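You operate a simulated robot arm through the tools that you are given. There is no shell and no other tool. Be economical: measure what you need, move in short steps, check, and stop when the job is done.

The job below is to be done with a simulated robot arm. You get a single attempt, and the scene is never put back.

Task
Put the block that says "No. 1" from the dining table top on the glass tray and the block labelled "No. 2" on top of the blue nut can.
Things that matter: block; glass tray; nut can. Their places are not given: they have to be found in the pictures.

It is judged by the outcome, as a careful person would: the job done as asked, and still so three seconds after it is handed in. It fails if anything else is knocked over, pushed out of place, dropped, spilled or broken.

Robot
A 7-joint arm with a two-finger parallel gripper, fixed in place. Base frame: the origin is at the foot of the arm, x ahead of it, y to its left, z up; the work surface is at about z = 0. Lengths are in cm, angles in degrees, forces in N, time in s.
With the tool pointing down near the work surface it reaches from about 22 to 58 cm from the base axis. Its first joint turns from -66.0 to 66.0 degrees. Payload 2.5 kg.
Tool frame: the origin (TCP) lies between the finger pads and is the grasp point; the fingertips stand 2.3 cm ahead of it; z points along the fingers, y is the line along which they close. The gripper opens to 9.4 cm. The fingers are 3.8 cm wide and 1 cm thick; the gripper's body (5.4 by 9.6 cm) begins 3.9 cm behind the TCP.
Orientation is that of the tool frame in the base frame, as a unit quaternion [x, y, z, w]. With the fingers straight down and closing along the base's y, the tool's x points along the base's -x, its y along +y and its z along -z.

Tools
- The arm moves only by the tool jog_arm. Its argument "series" is a list that holds one entry, the list of rows, each a list of 7 numbers: the shift along the base's x, y, z in units of 250 mm (1.0 is 250 mm), then the turn, a rotation vector about the base's x, y, z in units of 60 degrees (1.0 is 60 degrees), then the closure in counts, from 0 (fully open) to 255 (shut). In form: [[[tx, ty, tz, ax, ay, az, fingers], ...]]. A call has 1 to 8 rows; each row is the pose to reach, as a shift and turn from the pose commanded when the call began. A call with a number of a shift or a turn outside -1 to 1 is refused whole. Each row takes 0.2 s and may step no farther than 5 cm and 8.6 degrees from the row before; otherwise, or with a gripper value out of range, the whole call is refused. A pose out of reach is approached as far as the arm can. The call stops where the force on the tool passes 40 N (or 10 N more than at its start, if that is more) or the arm is blocked; 0.2 s more then pass. Each finger travels about 10.8 cm/s and halts on what it meets, pressing with about 24 N; the grip force reading is that of the motor and also rises with nothing between the fingers. The clock runs only during rows and for 0.2 s after the last one: add rows that repeat a pose to give the fingers time. The reply holds the time, the measured pose of the TCP, the force on the tool along the base axes, the opening and the grip force, in the units named above and with some noise, and new pictures: "views" is both (left out), scene, wrist or none.
- Cameras (640 x 400 px; columns grow to the right, rows downward): "scene" is fixed at [14.68, -43.03, 53.88]; the picture's right is [0.55, -0.84, 0.00], its down [-0.59, -0.39, -0.71] and it looks along [0.59, 0.39, -0.71] (base axes); focal length 349 px, centre (320, 200). "wrist" rides on the gripper at [-3.9, 0, -4.4] in the tool frame; the picture's right is [0.00, -1.00, 0.00], its down [0.97, 0.00, -0.24] and it looks along [0.24, 0.00, 0.97] (tool axes); focal length 218 px, centre (320, 200).
- probe_pixels(camera, pixels): for up to 12 pixels [column, row] of the newest picture of that camera ("zoom" is the newest enlarged one), the place [x, y, z] in the base frame of the surface seen there, good to about 0.3 cm, but the place of the scene camera against the robot may be out by one fixed shift of up to 1.8 cm in any direction. It takes no simulated time.
- inspect(camera, box): a new picture of the part [left, top, right, bottom] of that camera's present view, enlarged. It takes no simulated time.
- job_done(): hands the job in; it is judged then, once.

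Work in short steps. Measure before you move; look again where a grasp or a placing could have gone wrong, and mend it. You have 60 turns and 120 pictures in all, those below and enlarged ones among them. Open the gripper and draw the arm clear of the work before you hand the job in, unless the task says otherwise; then end with one line.

The tools are called after ">>>" as name(argument=value, ...) on one line, values as JSON. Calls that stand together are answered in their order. jog_arm: Moves the arm, as the interface text tells. Its arguments: {"type":"object","properties":{"series":{"type":"array","items":{"type":"array","items":{"type":"array","items":{"type":"number"}}}},"views":{"type":"string","enum":["both","scene","wrist","none"]}},"required":["series"]} The other tools are called the same way: probe_pixels (camera, pixels) gives the place of the surface under pixels of a picture; inspect (camera, box) takes an enlarged picture of a part of a camera's view; job_done () hands the job in.

At the start:

```text
time: 0.0
tool_pos: [28.2, -21.84, 30.67]
orientation: [0.0, 1.0, 0.0, 0.0]
ft_force: [0.2, -0.3, 1.2]
gripper_width: 9.42
gripper_force: 0.1
```

scene: 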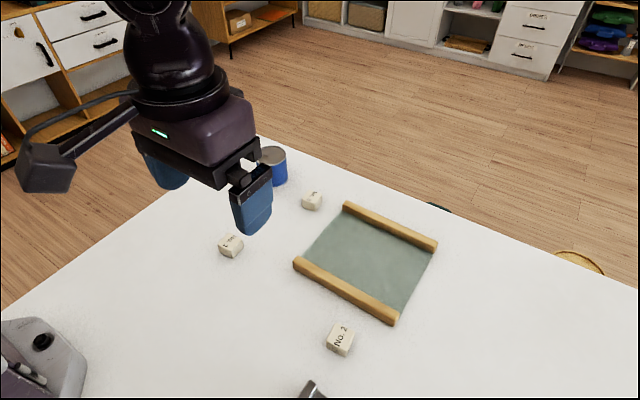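
wrist: 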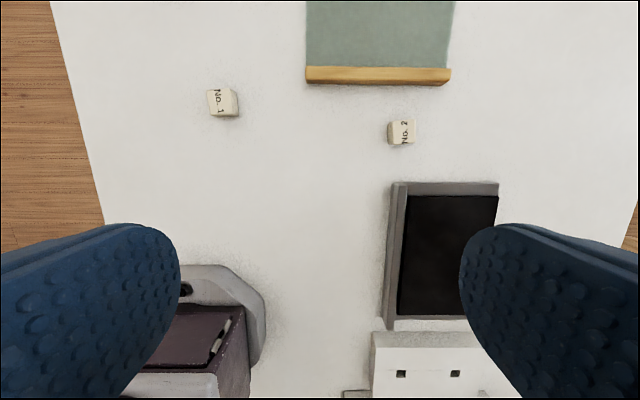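

Three blocks are visible in the scene at (230,246), (312,200) and (340,338). I'll enlarge the pictures to read the labels.

>>> inspect(camera="scene", box=[200, 130, 360, 270])

>>> inspect(camera="wrist", box=[180, 60, 460, 220])

>>> probe_pixels(camera="scene", pixels=[[230, 240], [312, 195], [340, 330], [272, 151], [276, 175], [368, 255], [345, 290], [392, 225], [297, 262], [396, 318], [347, 206], [434, 243]])

>>> probe_pixels(camera="wrist", pixels=[[222, 103], [400, 132], [208, 90], [230, 90], [238, 113], [213, 116], [390, 121], [414, 121], [414, 143], [390, 143], [380, 40], [380, 75]])

```text
2.86 times, centred on (280, 200) of scene
```

zoom: 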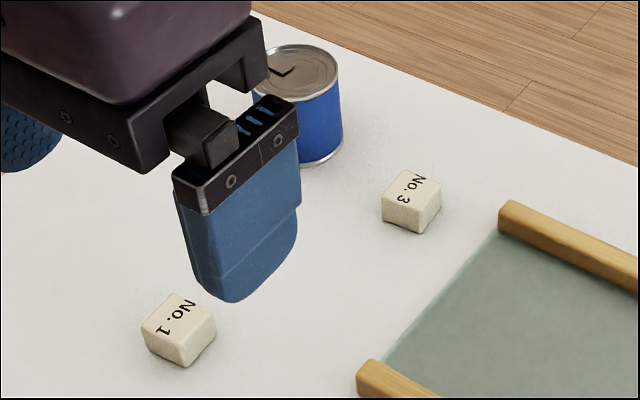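

```text
2.29 times, centred on (320, 140) of wrist
```

zoom: 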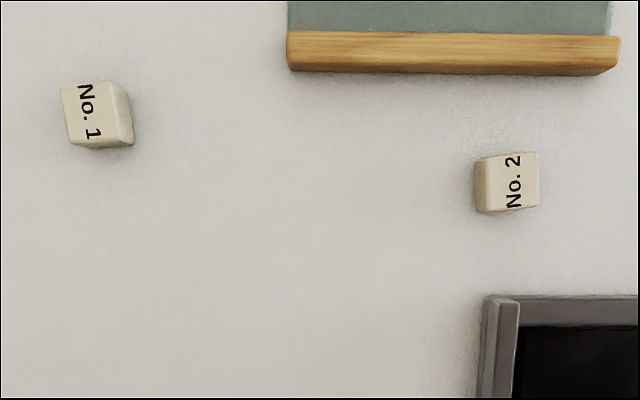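

```text
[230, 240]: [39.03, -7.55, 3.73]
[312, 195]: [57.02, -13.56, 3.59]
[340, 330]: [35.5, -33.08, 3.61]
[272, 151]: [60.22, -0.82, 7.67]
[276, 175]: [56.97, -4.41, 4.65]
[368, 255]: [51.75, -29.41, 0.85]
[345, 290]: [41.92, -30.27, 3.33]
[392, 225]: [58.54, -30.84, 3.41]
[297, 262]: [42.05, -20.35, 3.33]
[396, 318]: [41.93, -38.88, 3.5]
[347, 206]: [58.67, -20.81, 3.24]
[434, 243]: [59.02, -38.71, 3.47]
```

```text
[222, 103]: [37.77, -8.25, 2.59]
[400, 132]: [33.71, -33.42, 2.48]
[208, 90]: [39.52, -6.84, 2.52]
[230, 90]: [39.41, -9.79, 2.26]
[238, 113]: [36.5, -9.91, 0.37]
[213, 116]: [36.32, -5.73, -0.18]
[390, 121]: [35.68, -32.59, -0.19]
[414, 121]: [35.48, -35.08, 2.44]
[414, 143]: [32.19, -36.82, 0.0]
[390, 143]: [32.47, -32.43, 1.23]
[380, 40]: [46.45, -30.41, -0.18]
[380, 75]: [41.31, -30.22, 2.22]
```

Labels are clear: No. 1 is near (38,-8) and No. 2 near (34,-34); the scene camera reads about 1 cm too high in z. I move above No. 1.

>>> jog_arm(series=[[[0.078, 0.108, -0.1, 0, 0, 0, 0], [0.156, 0.216, -0.2, 0, 0, 0, 0], [0.234, 0.324, -0.3, 0, 0, 0, 0], [0.312, 0.432, -0.4, 0, 0, 0, 0], [0.39, 0.54, -0.5, 0, 0, 0, 0], [0.39, 0.54, -0.5, 0, 0, 0, 0]]])

```text
time: 1.4
tool_pos: [37.96, -8.37, 18.29]
orientation: [0.0, 1.0, 0.0, 0.0]
ft_force: [-0.3, 0.2, 0.2]
gripper_width: 9.39
gripper_force: 0.1
```

scene: 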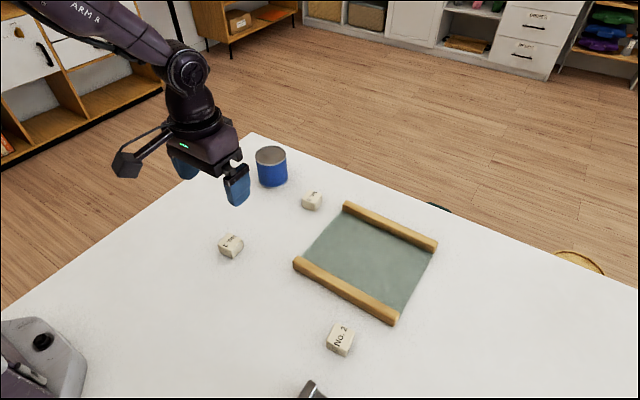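
wrist: 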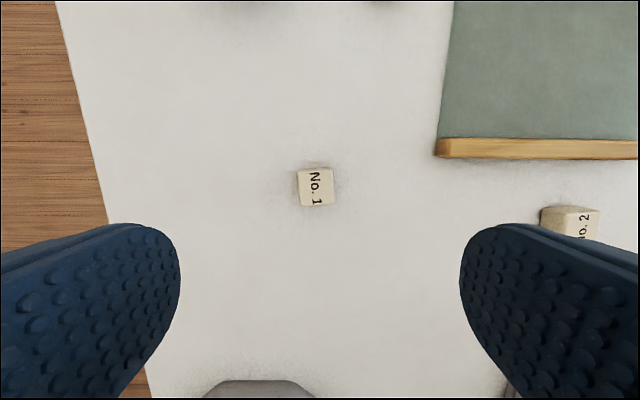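

No. 1 is at wrist (316,187), and the can is now unobstructed at scene (271,160). I enlarge and measure both.

>>> inspect(camera="wrist", box=[272, 155, 368, 215])

>>> probe_pixels(camera="zoom", pixels=[[190, 120], [380, 100], [400, 310], [200, 330], [290, 220]])

>>> probe_pixels(camera="wrist", pixels=[[440, 148], [540, 148], [628, 148], [540, 70], [460, 20]])

>>> inspect(camera="scene", box=[220, 130, 340, 205])

>>> probe_pixels(camera="scene", pixels=[[271, 154], [259, 154], [284, 154], [271, 149], [271, 159], [230, 240], [312, 195], [345, 290], [392, 225]])

```text
6.67 times, centred on (320, 185) of wrist
```

zoom: 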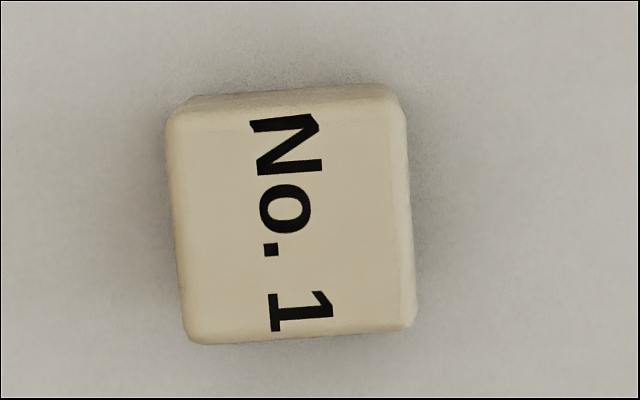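

```text
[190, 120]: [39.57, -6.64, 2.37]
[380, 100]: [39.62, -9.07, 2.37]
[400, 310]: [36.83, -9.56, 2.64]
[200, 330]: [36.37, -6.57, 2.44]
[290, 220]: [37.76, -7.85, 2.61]
```

```text
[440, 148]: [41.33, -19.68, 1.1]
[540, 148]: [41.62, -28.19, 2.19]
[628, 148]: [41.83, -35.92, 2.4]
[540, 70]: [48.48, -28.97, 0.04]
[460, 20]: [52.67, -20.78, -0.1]
```

```text
5.33 times, centred on (280, 168) of scene
```

zoom: 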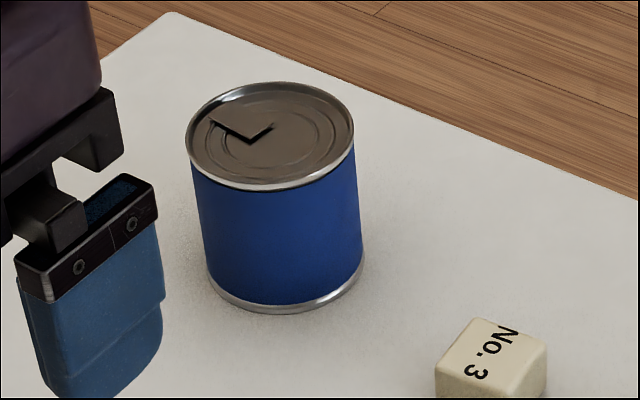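

```text
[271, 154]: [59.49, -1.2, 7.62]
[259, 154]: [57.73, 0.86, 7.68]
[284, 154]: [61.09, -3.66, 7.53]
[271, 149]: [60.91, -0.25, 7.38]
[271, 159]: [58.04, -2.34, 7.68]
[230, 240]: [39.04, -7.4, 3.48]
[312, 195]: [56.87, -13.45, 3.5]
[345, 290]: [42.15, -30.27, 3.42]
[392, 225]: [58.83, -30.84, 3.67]
```

No. 1's centre is (38.05,-7.95), top z≈2.5, yaw about +5°. The can's top centre works out near (58.2,-1.9,6.6). I descend onto No. 1 with fingers open.

>>> jog_arm(series=[[[0.004, 0.016, -0.18, 0, 0, 0.08, 0], [0.004, 0.016, -0.36, 0, 0, 0.08, 0], [0.004, 0.016, -0.52, 0, 0, 0.08, 0], [0.004, 0.016, -0.62, 0, 0, 0.08, 0], [0.004, 0.016, -0.62, 0, 0, 0.08, 0]]])

```text
time: 2.6
tool_pos: [38.0, -7.91, 2.61]
orientation: [-0.041, 0.999, 0.001, 0.0]
ft_force: [0.3, 0.6, 0.2]
gripper_width: 9.39
gripper_force: 0.0
```

scene: 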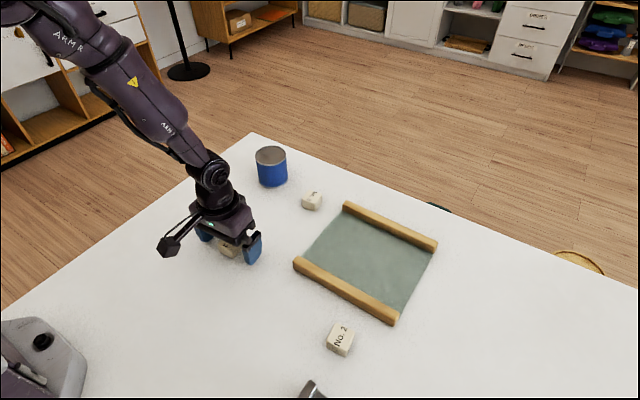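
wrist: 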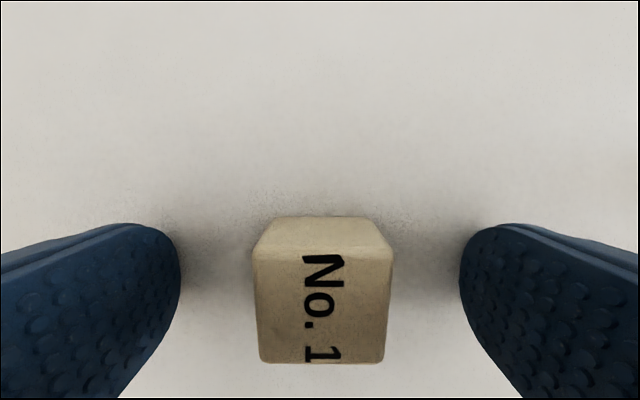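

The block sits squarely between the fingers (323,300), aligned. I close and hold.

>>> jog_arm(series=[[[0, 0, 0, 0, 0, 0, 255], [0, 0, 0, 0, 0, 0, 255], [0, 0, 0, 0, 0, 0, 255], [0, 0, 0, 0, 0, 0, 255]]], views="none")

```text
time: 3.6
tool_pos: [37.9, -7.89, 2.63]
orientation: [-0.042, 0.999, 0.001, 0.001]
ft_force: [0.3, 0.4, 0.3]
gripper_width: 3.31
gripper_force: 24.0
```

Gripped at 3.31 cm. I lift 12 cm and carry it over the tray's glass.

>>> jog_arm(series=[[[0, 0, 0.18, 0, 0, 0, 255], [0, 0, 0.36, 0, 0, 0, 255], [0, 0, 0.46, 0, 0, 0, 255], [0.08, -0.17, 0.46, 0, 0, -0.03, 255], [0.16, -0.34, 0.46, 0, 0, -0.06, 255], [0.24, -0.51, 0.46, 0, 0, -0.08, 255], [0.32, -0.68, 0.46, 0, 0, -0.08, 255], [0.38, -0.824, 0.46, 0, 0, -0.08, 255]]])

```text
time: 5.4
tool_pos: [47.59, -28.67, 14.24]
orientation: [-0.001, 1.0, 0.0, -0.001]
ft_force: [0.6, -0.2, -0.7]
gripper_width: 3.32
gripper_force: 23.9
```

scene: 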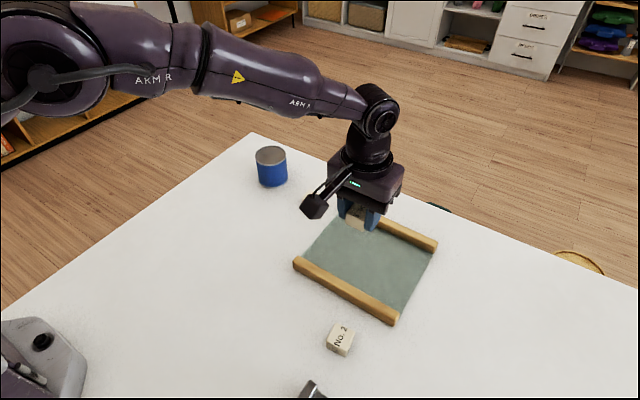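
wrist: 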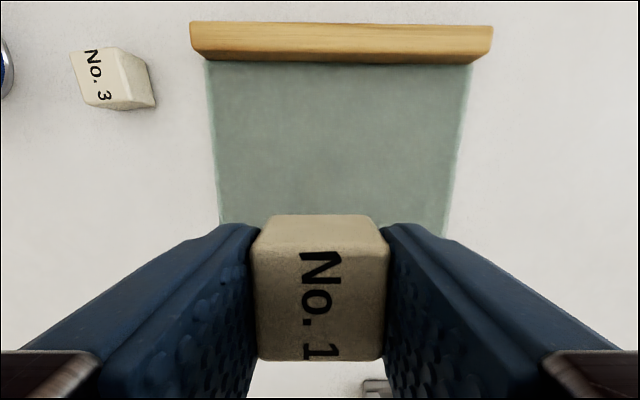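

The block hangs over the glass; I measure the glass height, rods and side edges for the placement.

>>> probe_pixels(camera="wrist", pixels=[[320, 150], [300, 200], [350, 100], [340, 45], [225, 190], [440, 200], [170, 160], [500, 160]])

```text
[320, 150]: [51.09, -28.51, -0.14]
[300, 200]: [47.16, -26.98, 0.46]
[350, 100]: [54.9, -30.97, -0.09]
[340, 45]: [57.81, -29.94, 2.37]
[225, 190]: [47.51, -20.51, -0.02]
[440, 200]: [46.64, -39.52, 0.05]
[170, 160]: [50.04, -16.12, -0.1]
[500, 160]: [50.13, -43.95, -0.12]
```

Glass is at about z 0–0.3 and spans x 42.5–57, y -20.5 to -39. I descend to just above it.

>>> jog_arm(series=[[[0, -0.02, -0.17, 0, 0, 0, 255], [0, -0.02, -0.34, 0, 0, 0, 255], [0, -0.02, -0.43, 0, 0, 0, 255], [0, -0.02, -0.443, 0, 0, 0, 255]]])

```text
time: 6.4
tool_pos: [47.66, -29.12, 3.37]
orientation: [0.0, 1.0, -0.001, 0.001]
ft_force: [-7.7, 3.8, 20.2]
gripper_width: 3.31
gripper_force: 23.9
```

scene: 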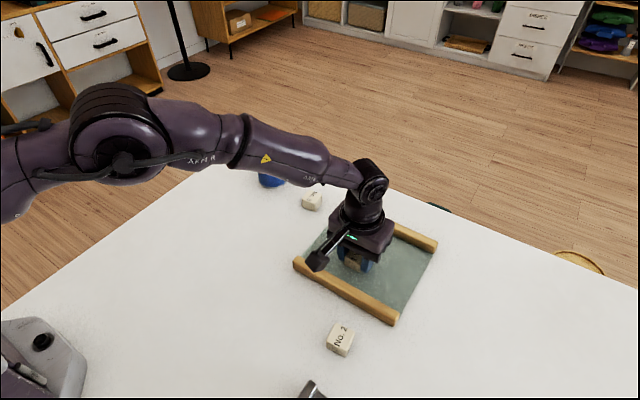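
wrist: 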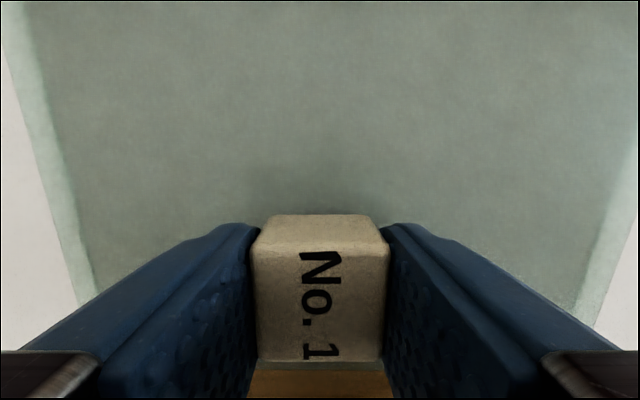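

Contact force is 20 N up at z 3.37, so the block rests on the glass. I ease up 2 mm and open.

>>> jog_arm(series=[[[0, 0, 0.008, 0, 0, 0, 255], [0, 0, 0.01, 0, 0, 0, 200], [0, 0, 0.01, 0, 0, 0, 100], [0, 0, 0.01, 0, 0, 0, 0], [0, 0, 0.01, 0, 0, 0, 0]]])

```text
time: 7.6
tool_pos: [47.47, -29.05, 3.28]
orientation: [0.0, 1.0, 0.001, 0.001]
ft_force: [-0.2, -0.3, 0.6]
gripper_width: 9.4
gripper_force: 0.0
```

scene: 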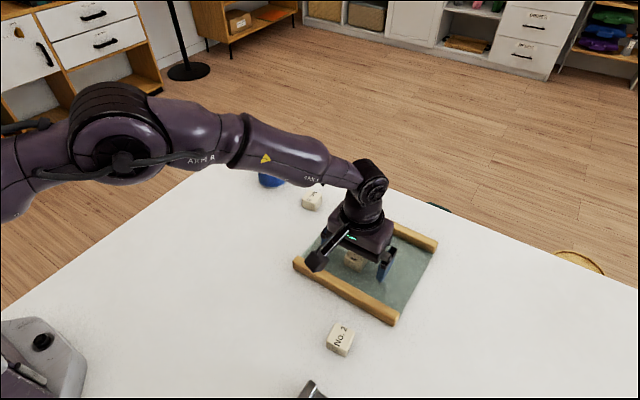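
wrist: 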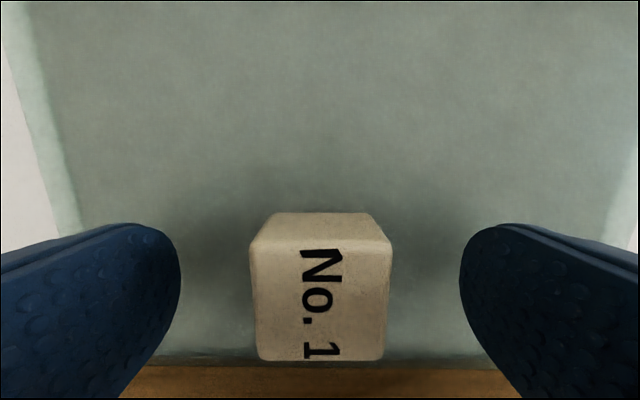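

No. 1 stands on the glass, released. I lift straight up and move above No. 2.

>>> jog_arm(series=[[[0, 0, 0.19, 0, 0, 0, 0], [0, 0, 0.38, 0, 0, 0, 0], [0, 0, 0.56, 0, 0, 0, 0], [-0.18, -0.061, 0.56, 0, 0, 0, 0], [-0.36, -0.122, 0.56, 0, 0, 0, 0], [-0.54, -0.184, 0.56, 0, 0, 0, 0], [-0.54, -0.184, 0.56, 0, 0, 0, 0]]])

```text
time: 9.2
tool_pos: [33.88, -33.66, 17.41]
orientation: [-0.001, 1.0, -0.001, -0.001]
ft_force: [-1.0, -0.6, 0.7]
gripper_width: 9.38
gripper_force: 0.1
```

scene: 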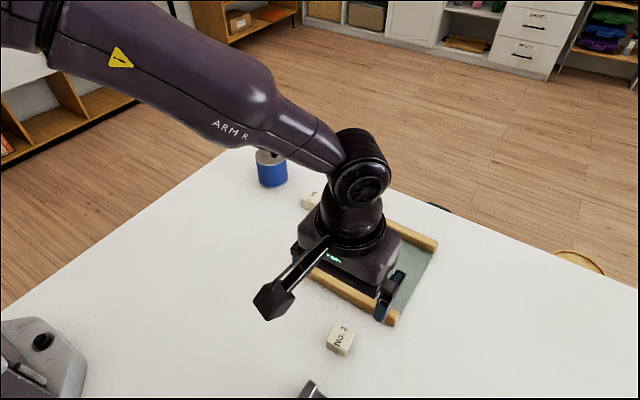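
wrist: 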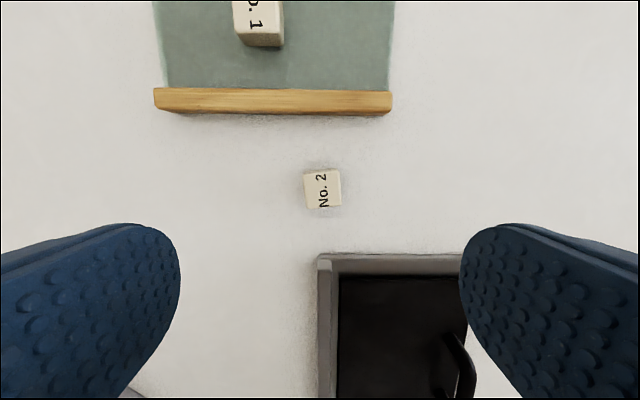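

No. 2 is at wrist (322,189). A dark box lies just behind it, so I measure both, plus the rod.

>>> inspect(camera="wrist", box=[274, 157, 370, 217])

>>> probe_pixels(camera="zoom", pixels=[[205, 125], [425, 100], [435, 310], [220, 330], [320, 215]])

>>> probe_pixels(camera="wrist", pixels=[[320, 258], [325, 262], [400, 258], [460, 258], [330, 330], [380, 350], [270, 112], [460, 365], [390, 265]])

```text
6.67 times, centred on (322, 187) of wrist
```

zoom: 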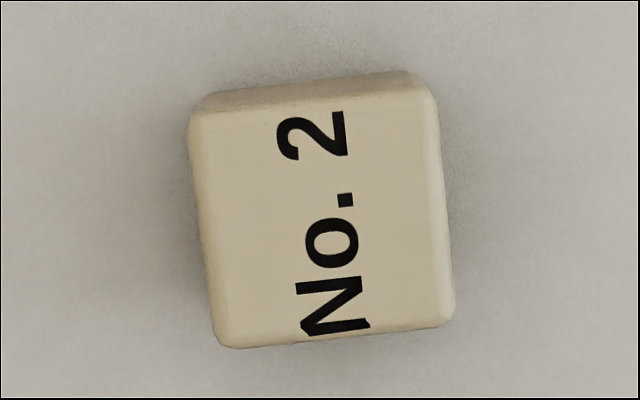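

```text
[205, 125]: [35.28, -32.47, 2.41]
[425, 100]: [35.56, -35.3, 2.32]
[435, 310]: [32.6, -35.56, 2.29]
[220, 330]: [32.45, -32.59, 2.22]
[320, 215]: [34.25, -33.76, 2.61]
```

```text
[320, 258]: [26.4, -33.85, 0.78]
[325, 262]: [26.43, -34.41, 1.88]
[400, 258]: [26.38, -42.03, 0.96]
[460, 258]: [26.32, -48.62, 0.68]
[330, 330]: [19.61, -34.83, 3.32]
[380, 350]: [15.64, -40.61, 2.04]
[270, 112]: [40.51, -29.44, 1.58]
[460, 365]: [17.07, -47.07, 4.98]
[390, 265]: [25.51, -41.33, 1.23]
```

No. 2 centre (34.0,-33.95), yaw ≈ +6.5°; the box begins at x 26.4, clear of the fingers. I descend, gripping 0.6 cm short of centre to gain reach at the can.

>>> jog_arm(series=[[[-0.02, -0.014, -0.17, 0, 0, 0.11, 0], [-0.02, -0.014, -0.34, 0, 0, 0.11, 0], [-0.02, -0.014, -0.5, 0, 0, 0.11, 0], [-0.02, -0.014, -0.58, 0, 0, 0.11, 0], [-0.02, -0.014, -0.58, 0, 0, 0.11, 0]]])

```text
time: 10.4
tool_pos: [33.59, -34.15, 2.79]
orientation: [-0.057, 0.998, -0.001, 0.0]
ft_force: [0.6, 0.3, -0.2]
gripper_width: 9.41
gripper_force: 0.1
```

scene: 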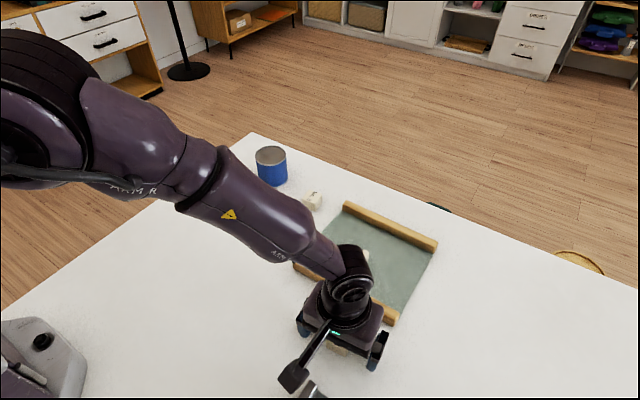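
wrist: 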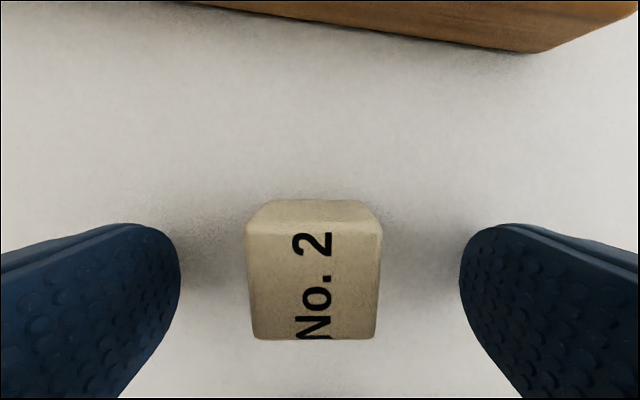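

Aligned, centred within 2 mm. I close and lift.

>>> jog_arm(series=[[[0, 0.004, 0, 0, 0, 0, 255], [0, 0.004, 0, 0, 0, 0, 255], [0, 0.004, 0, 0, 0, 0, 255], [0, 0.004, 0, 0, 0, 0, 255], [0, 0.004, 0.18, 0, 0, 0, 255], [0, 0.004, 0.36, 0, 0, 0, 255], [0, 0.004, 0.54, 0, 0, 0, 255], [0, 0.004, 0.66, 0, 0, 0, 255]]])

```text
time: 12.2
tool_pos: [33.42, -33.98, 19.45]
orientation: [-0.058, 0.998, 0.0, 0.0]
ft_force: [0.5, 0.8, 0.2]
gripper_width: 3.35
gripper_force: 23.9
```

scene: 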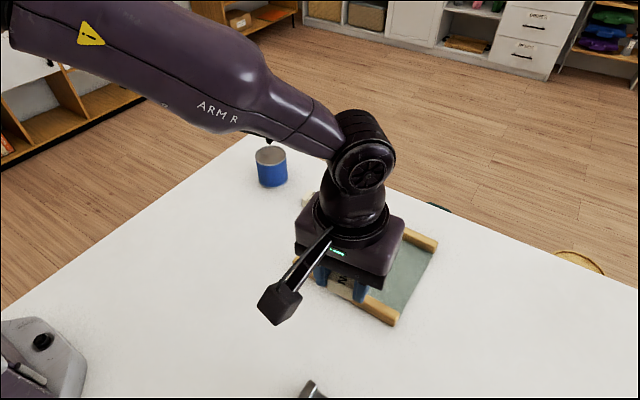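
wrist: 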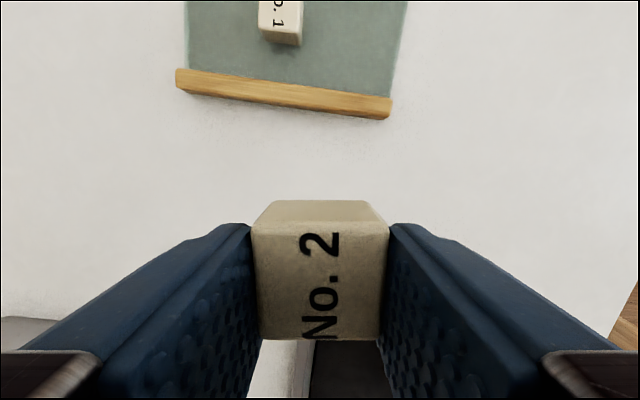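

No. 2 held (3.35 cm). I carry it at z≈19.5 toward the can.

>>> jog_arm(series=[[[0.06, 0.16, 0, 0, 0, -0.04, 255], [0.12, 0.32, 0, 0, 0, -0.08, 255], [0.2, 0.48, 0, 0, 0, -0.11, 255], [0.28, 0.64, 0, 0, 0, -0.11, 255], [0.37, 0.8, 0, 0, 0, -0.11, 255], [0.46, 0.96, 0, 0, 0, -0.11, 255]]], views="none")

>>> jog_arm(series=[[[0.09, 0.15, 0, 0, 0, 0, 255], [0.18, 0.3, 0, 0, 0, 0, 255], [0.22, 0.33, 0, 0, 0, 0, 255], [0.22, 0.33, 0, 0, 0, 0, 255]]])

```text
time: 13.6
tool_pos: [45.14, -9.88, 19.46]
orientation: [0.0, 1.0, 0.0, -0.001]
ft_force: [-1.0, -1.7, -0.5]
gripper_width: 3.33
gripper_force: 24.4
```

```text
time: 14.6
tool_pos: [50.61, -1.69, 19.42]
orientation: [0.0, 1.0, 0.001, 0.0]
ft_force: [-1.2, 0.3, 0.4]
gripper_width: 3.32
gripper_force: 23.9
```

scene: 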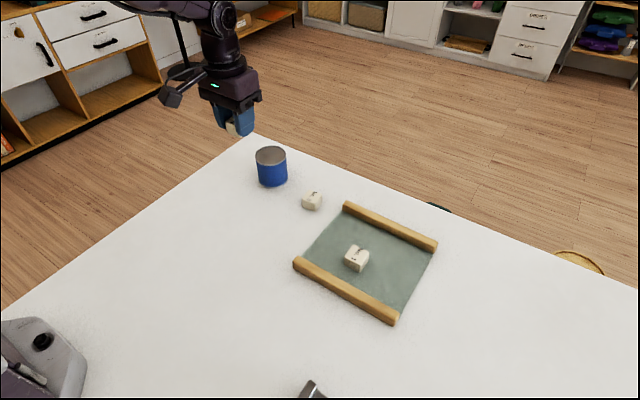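
wrist: 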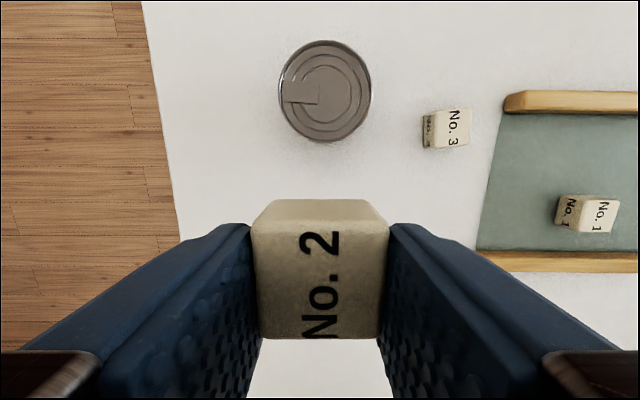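

The can's lid is in the wrist view, centred near (325,91). I measure the lid.

>>> probe_pixels(camera="wrist", pixels=[[325, 91], [284, 92], [366, 90], [325, 46], [325, 134], [340, 105], [310, 75]])

```text
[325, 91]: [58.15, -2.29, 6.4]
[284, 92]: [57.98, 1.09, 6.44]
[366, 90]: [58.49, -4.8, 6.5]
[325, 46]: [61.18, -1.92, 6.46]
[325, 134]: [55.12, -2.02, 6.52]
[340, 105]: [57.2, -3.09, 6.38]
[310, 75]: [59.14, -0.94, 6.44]
```

The lid centre is (58.15,-2.0) at z≈6.45, radius ≈3.1. I move over it first at height, then down to z 13.

>>> jog_arm(series=[[[0.14, -0.012, 0, 0, 0, 0, 255], [0.276, -0.012, 0, 0, 0, 0, 255], [0.276, -0.012, -0.13, 0, 0, 0, 255], [0.276, -0.012, -0.256, 0, 0, 0, 255], [0.276, -0.012, -0.256, 0, 0, 0, 255]]])

```text
time: 15.8
tool_pos: [57.44, -2.1, 12.99]
orientation: [0.0, 1.0, 0.0, 0.0]
ft_force: [0.4, -0.1, -0.5]
gripper_width: 3.31
gripper_force: 24.2
```

scene: 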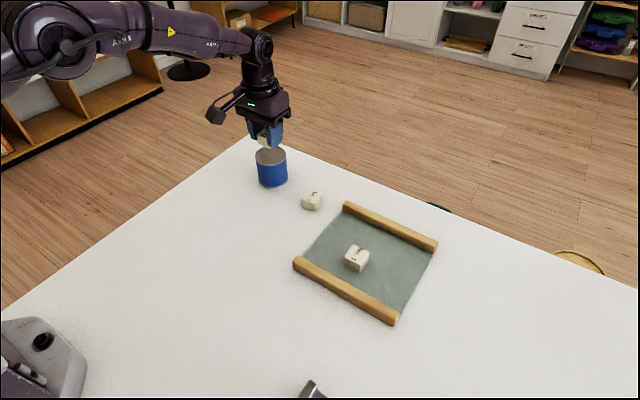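
wrist: 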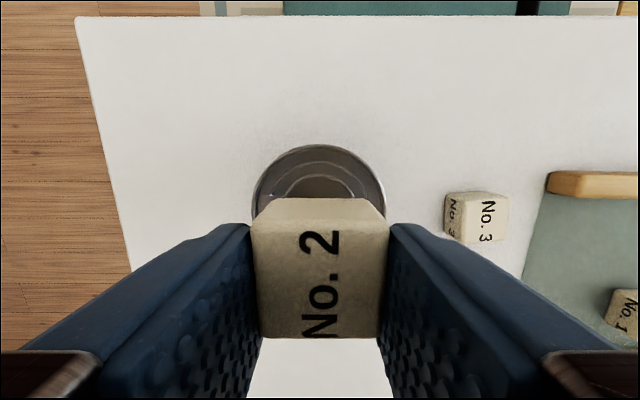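

Reach is fine and the block is centred over the lid. I descend gently, watching force.

>>> jog_arm(series=[[[0, 0, -0.08, 0, 0, 0, 255], [0, 0, -0.128, 0, 0, 0, 255], [0, 0, -0.136, 0, 0, 0, 255], [0, 0, -0.14, 0, 0, 0, 255], [0, 0, -0.14, 0, 0, 0, 255]]])

```text
time: 17.0
tool_pos: [57.45, -1.95, 9.77]
orientation: [0.0, 1.0, 0.0, 0.004]
ft_force: [-2.7, -0.4, 23.5]
gripper_width: 3.33
gripper_force: 24.2
```

scene: 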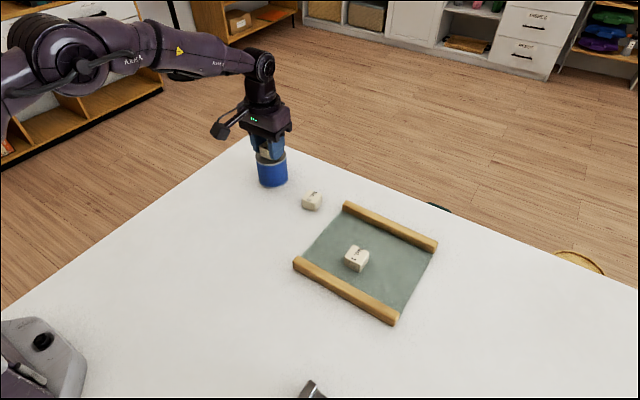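
wrist: 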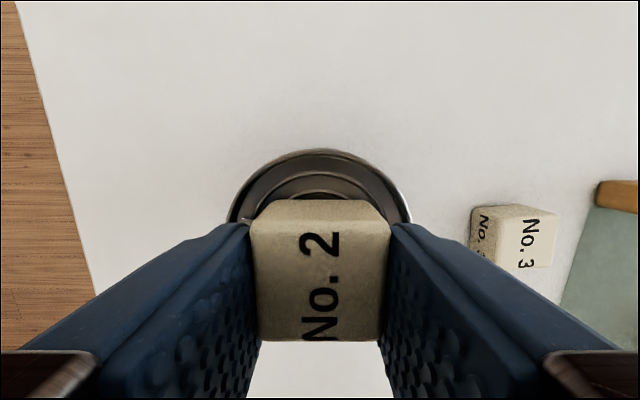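

Contact at 23 N, block on the lid inside the rim. I relieve the pressure and open slowly.

>>> jog_arm(series=[[[0, 0, 0.008, 0, 0, 0, 255], [0, 0, 0.01, 0, 0, 0, 255], [0, 0, 0.01, 0, 0, 0, 165]]])

```text
time: 17.8
tool_pos: [57.43, -2.02, 9.58]
orientation: [0.0, 1.0, -0.001, -0.001]
ft_force: [0.0, -0.3, -0.1]
gripper_width: 3.41
gripper_force: 1.0
```

scene: 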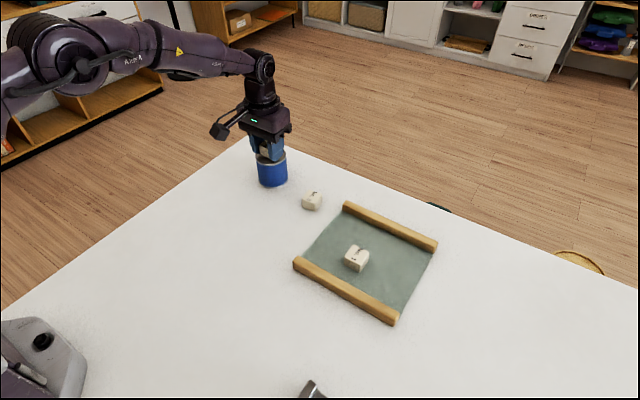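
wrist: 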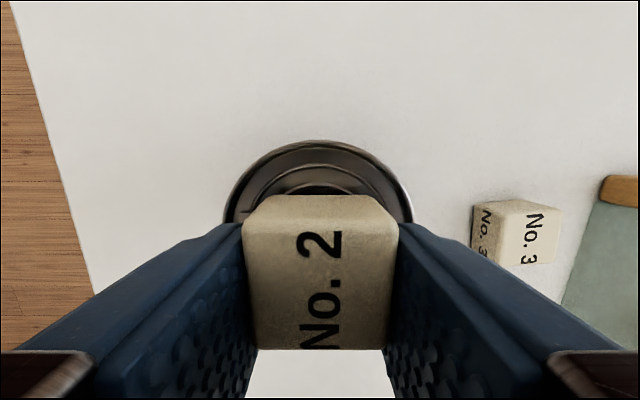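

The block stays put as the grip loosens (force 1 N). I open fully.

>>> jog_arm(series=[[[0, 0, 0.004, 0, 0, 0, 120], [0, 0, 0.004, 0, 0, 0, 60], [0, 0, 0.004, 0, 0, 0, 0], [0, 0, 0.004, 0, 0, 0, 0]]])

```text
time: 18.8
tool_pos: [57.4, -1.95, 9.86]
orientation: [0.0, 1.0, 0.001, 0.0]
ft_force: [0.8, 0.1, -0.4]
gripper_width: 9.41
gripper_force: 0.1
```

scene: 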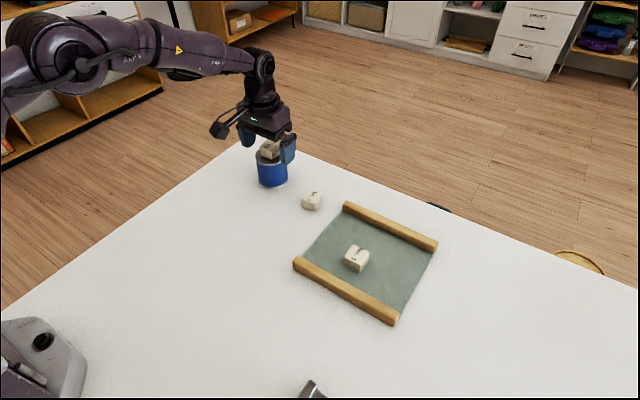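
wrist: 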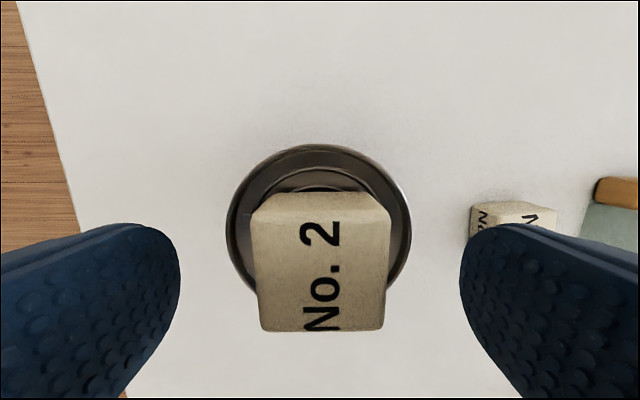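

No. 2 stands on the lid and the fingers are clear. I lift straight up and draw back.

>>> jog_arm(series=[[[0, 0, 0.16, 0, 0, 0, 0], [0, 0, 0.34, 0, 0, 0, 0], [-0.16, 0, 0.4, 0, 0, 0, 0], [-0.34, 0, 0.4, 0, 0, 0, 0], [-0.52, 0, 0.4, 0, 0, 0, 0], [-0.52, 0, 0.4, 0, 0, 0, 0]]])

>>> inspect(camera="scene", box=[220, 110, 460, 330])

>>> inspect(camera="scene", box=[230, 125, 326, 195])

```text
time: 20.2
tool_pos: [44.38, -2.01, 19.72]
orientation: [0.001, 1.0, 0.001, 0.0]
ft_force: [0.4, -0.9, 1.0]
gripper_width: 9.38
gripper_force: 0.0
```

scene: 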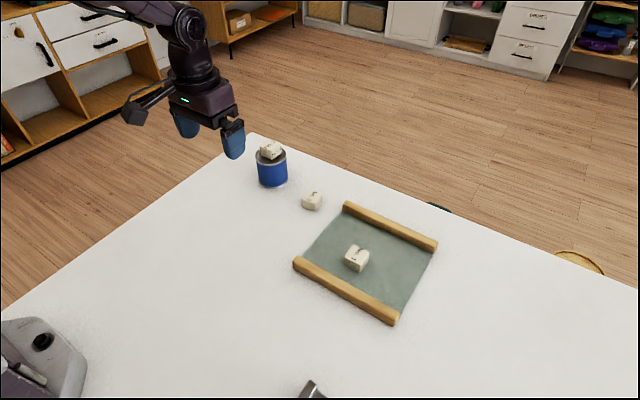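
wrist: 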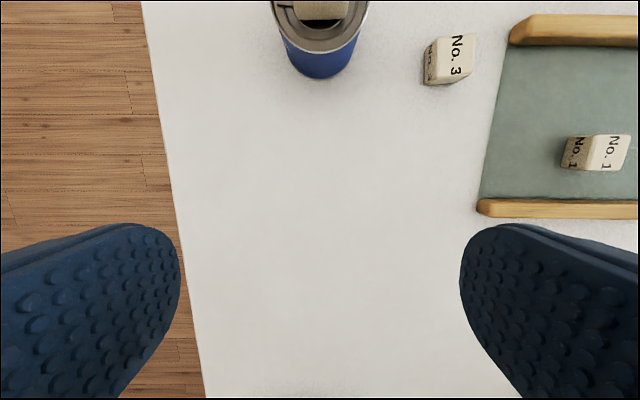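

```text
1.82 times, centred on (340, 220) of scene
```

zoom: 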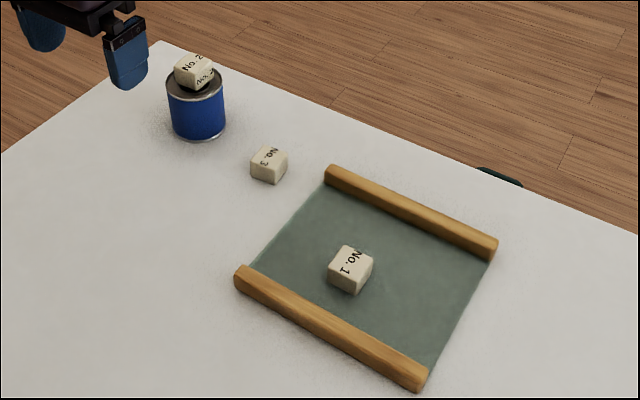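

```text
5.71 times, centred on (278, 160) of scene
```

zoom: 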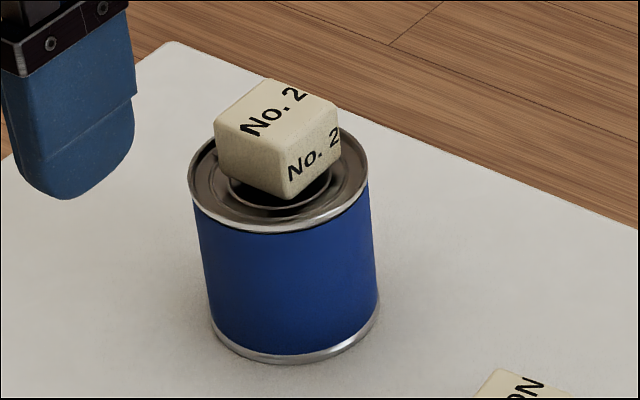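

Both blocks are placed; No. 2 sits a bit tilted, probably on the pull tab. I wait 1.6 s and compare to check that it is stable.

>>> jog_arm(series=[[[-0.16, 0, 0, 0, 0, 0, 0], [-0.32, 0, 0, 0, 0, 0, 0], [-0.32, 0, 0, 0, 0, 0, 0], [-0.32, 0, 0, 0, 0, 0, 0], [-0.32, 0, 0, 0, 0, 0, 0], [-0.32, 0, 0, 0, 0, 0, 0], [-0.32, 0, 0, 0, 0, 0, 0], [-0.32, 0, 0, 0, 0, 0, 0]]], views="none")

>>> inspect(camera="scene", box=[230, 125, 326, 195])

>>> probe_pixels(camera="zoom", pixels=[[225, 120], [265, 88], [328, 105], [285, 143], [275, 112], [230, 165], [285, 185], [330, 155]])

```text
time: 22.0
tool_pos: [36.42, -2.09, 19.88]
orientation: [0.0, 1.0, 0.0, 0.0]
ft_force: [-0.3, 0.1, -0.1]
gripper_width: 9.4
gripper_force: 0.1
```

```text
5.71 times, centred on (278, 160) of scene
```

zoom: 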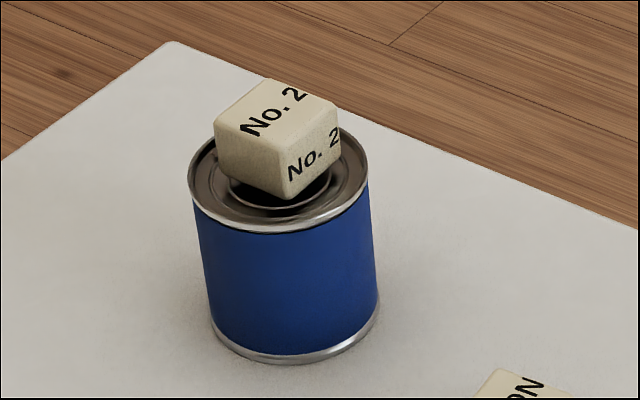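

```text
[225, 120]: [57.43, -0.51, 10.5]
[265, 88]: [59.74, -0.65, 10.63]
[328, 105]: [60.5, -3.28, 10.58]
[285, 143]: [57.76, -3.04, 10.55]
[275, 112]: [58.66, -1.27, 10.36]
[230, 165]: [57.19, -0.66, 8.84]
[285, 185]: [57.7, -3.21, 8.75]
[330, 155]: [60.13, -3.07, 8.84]
```

The block is unchanged after 1.8 s, with its top level at all four corners. No. 1 is on the glass and the arm is clear, so I hand in.

>>> job_done()

```text
The job is handed in.
```

Block No. 1 is on the glass tray and block No. 2 is level on top of the blue nut can. Nothing else was disturbed, and the arm is clear with the gripper open.
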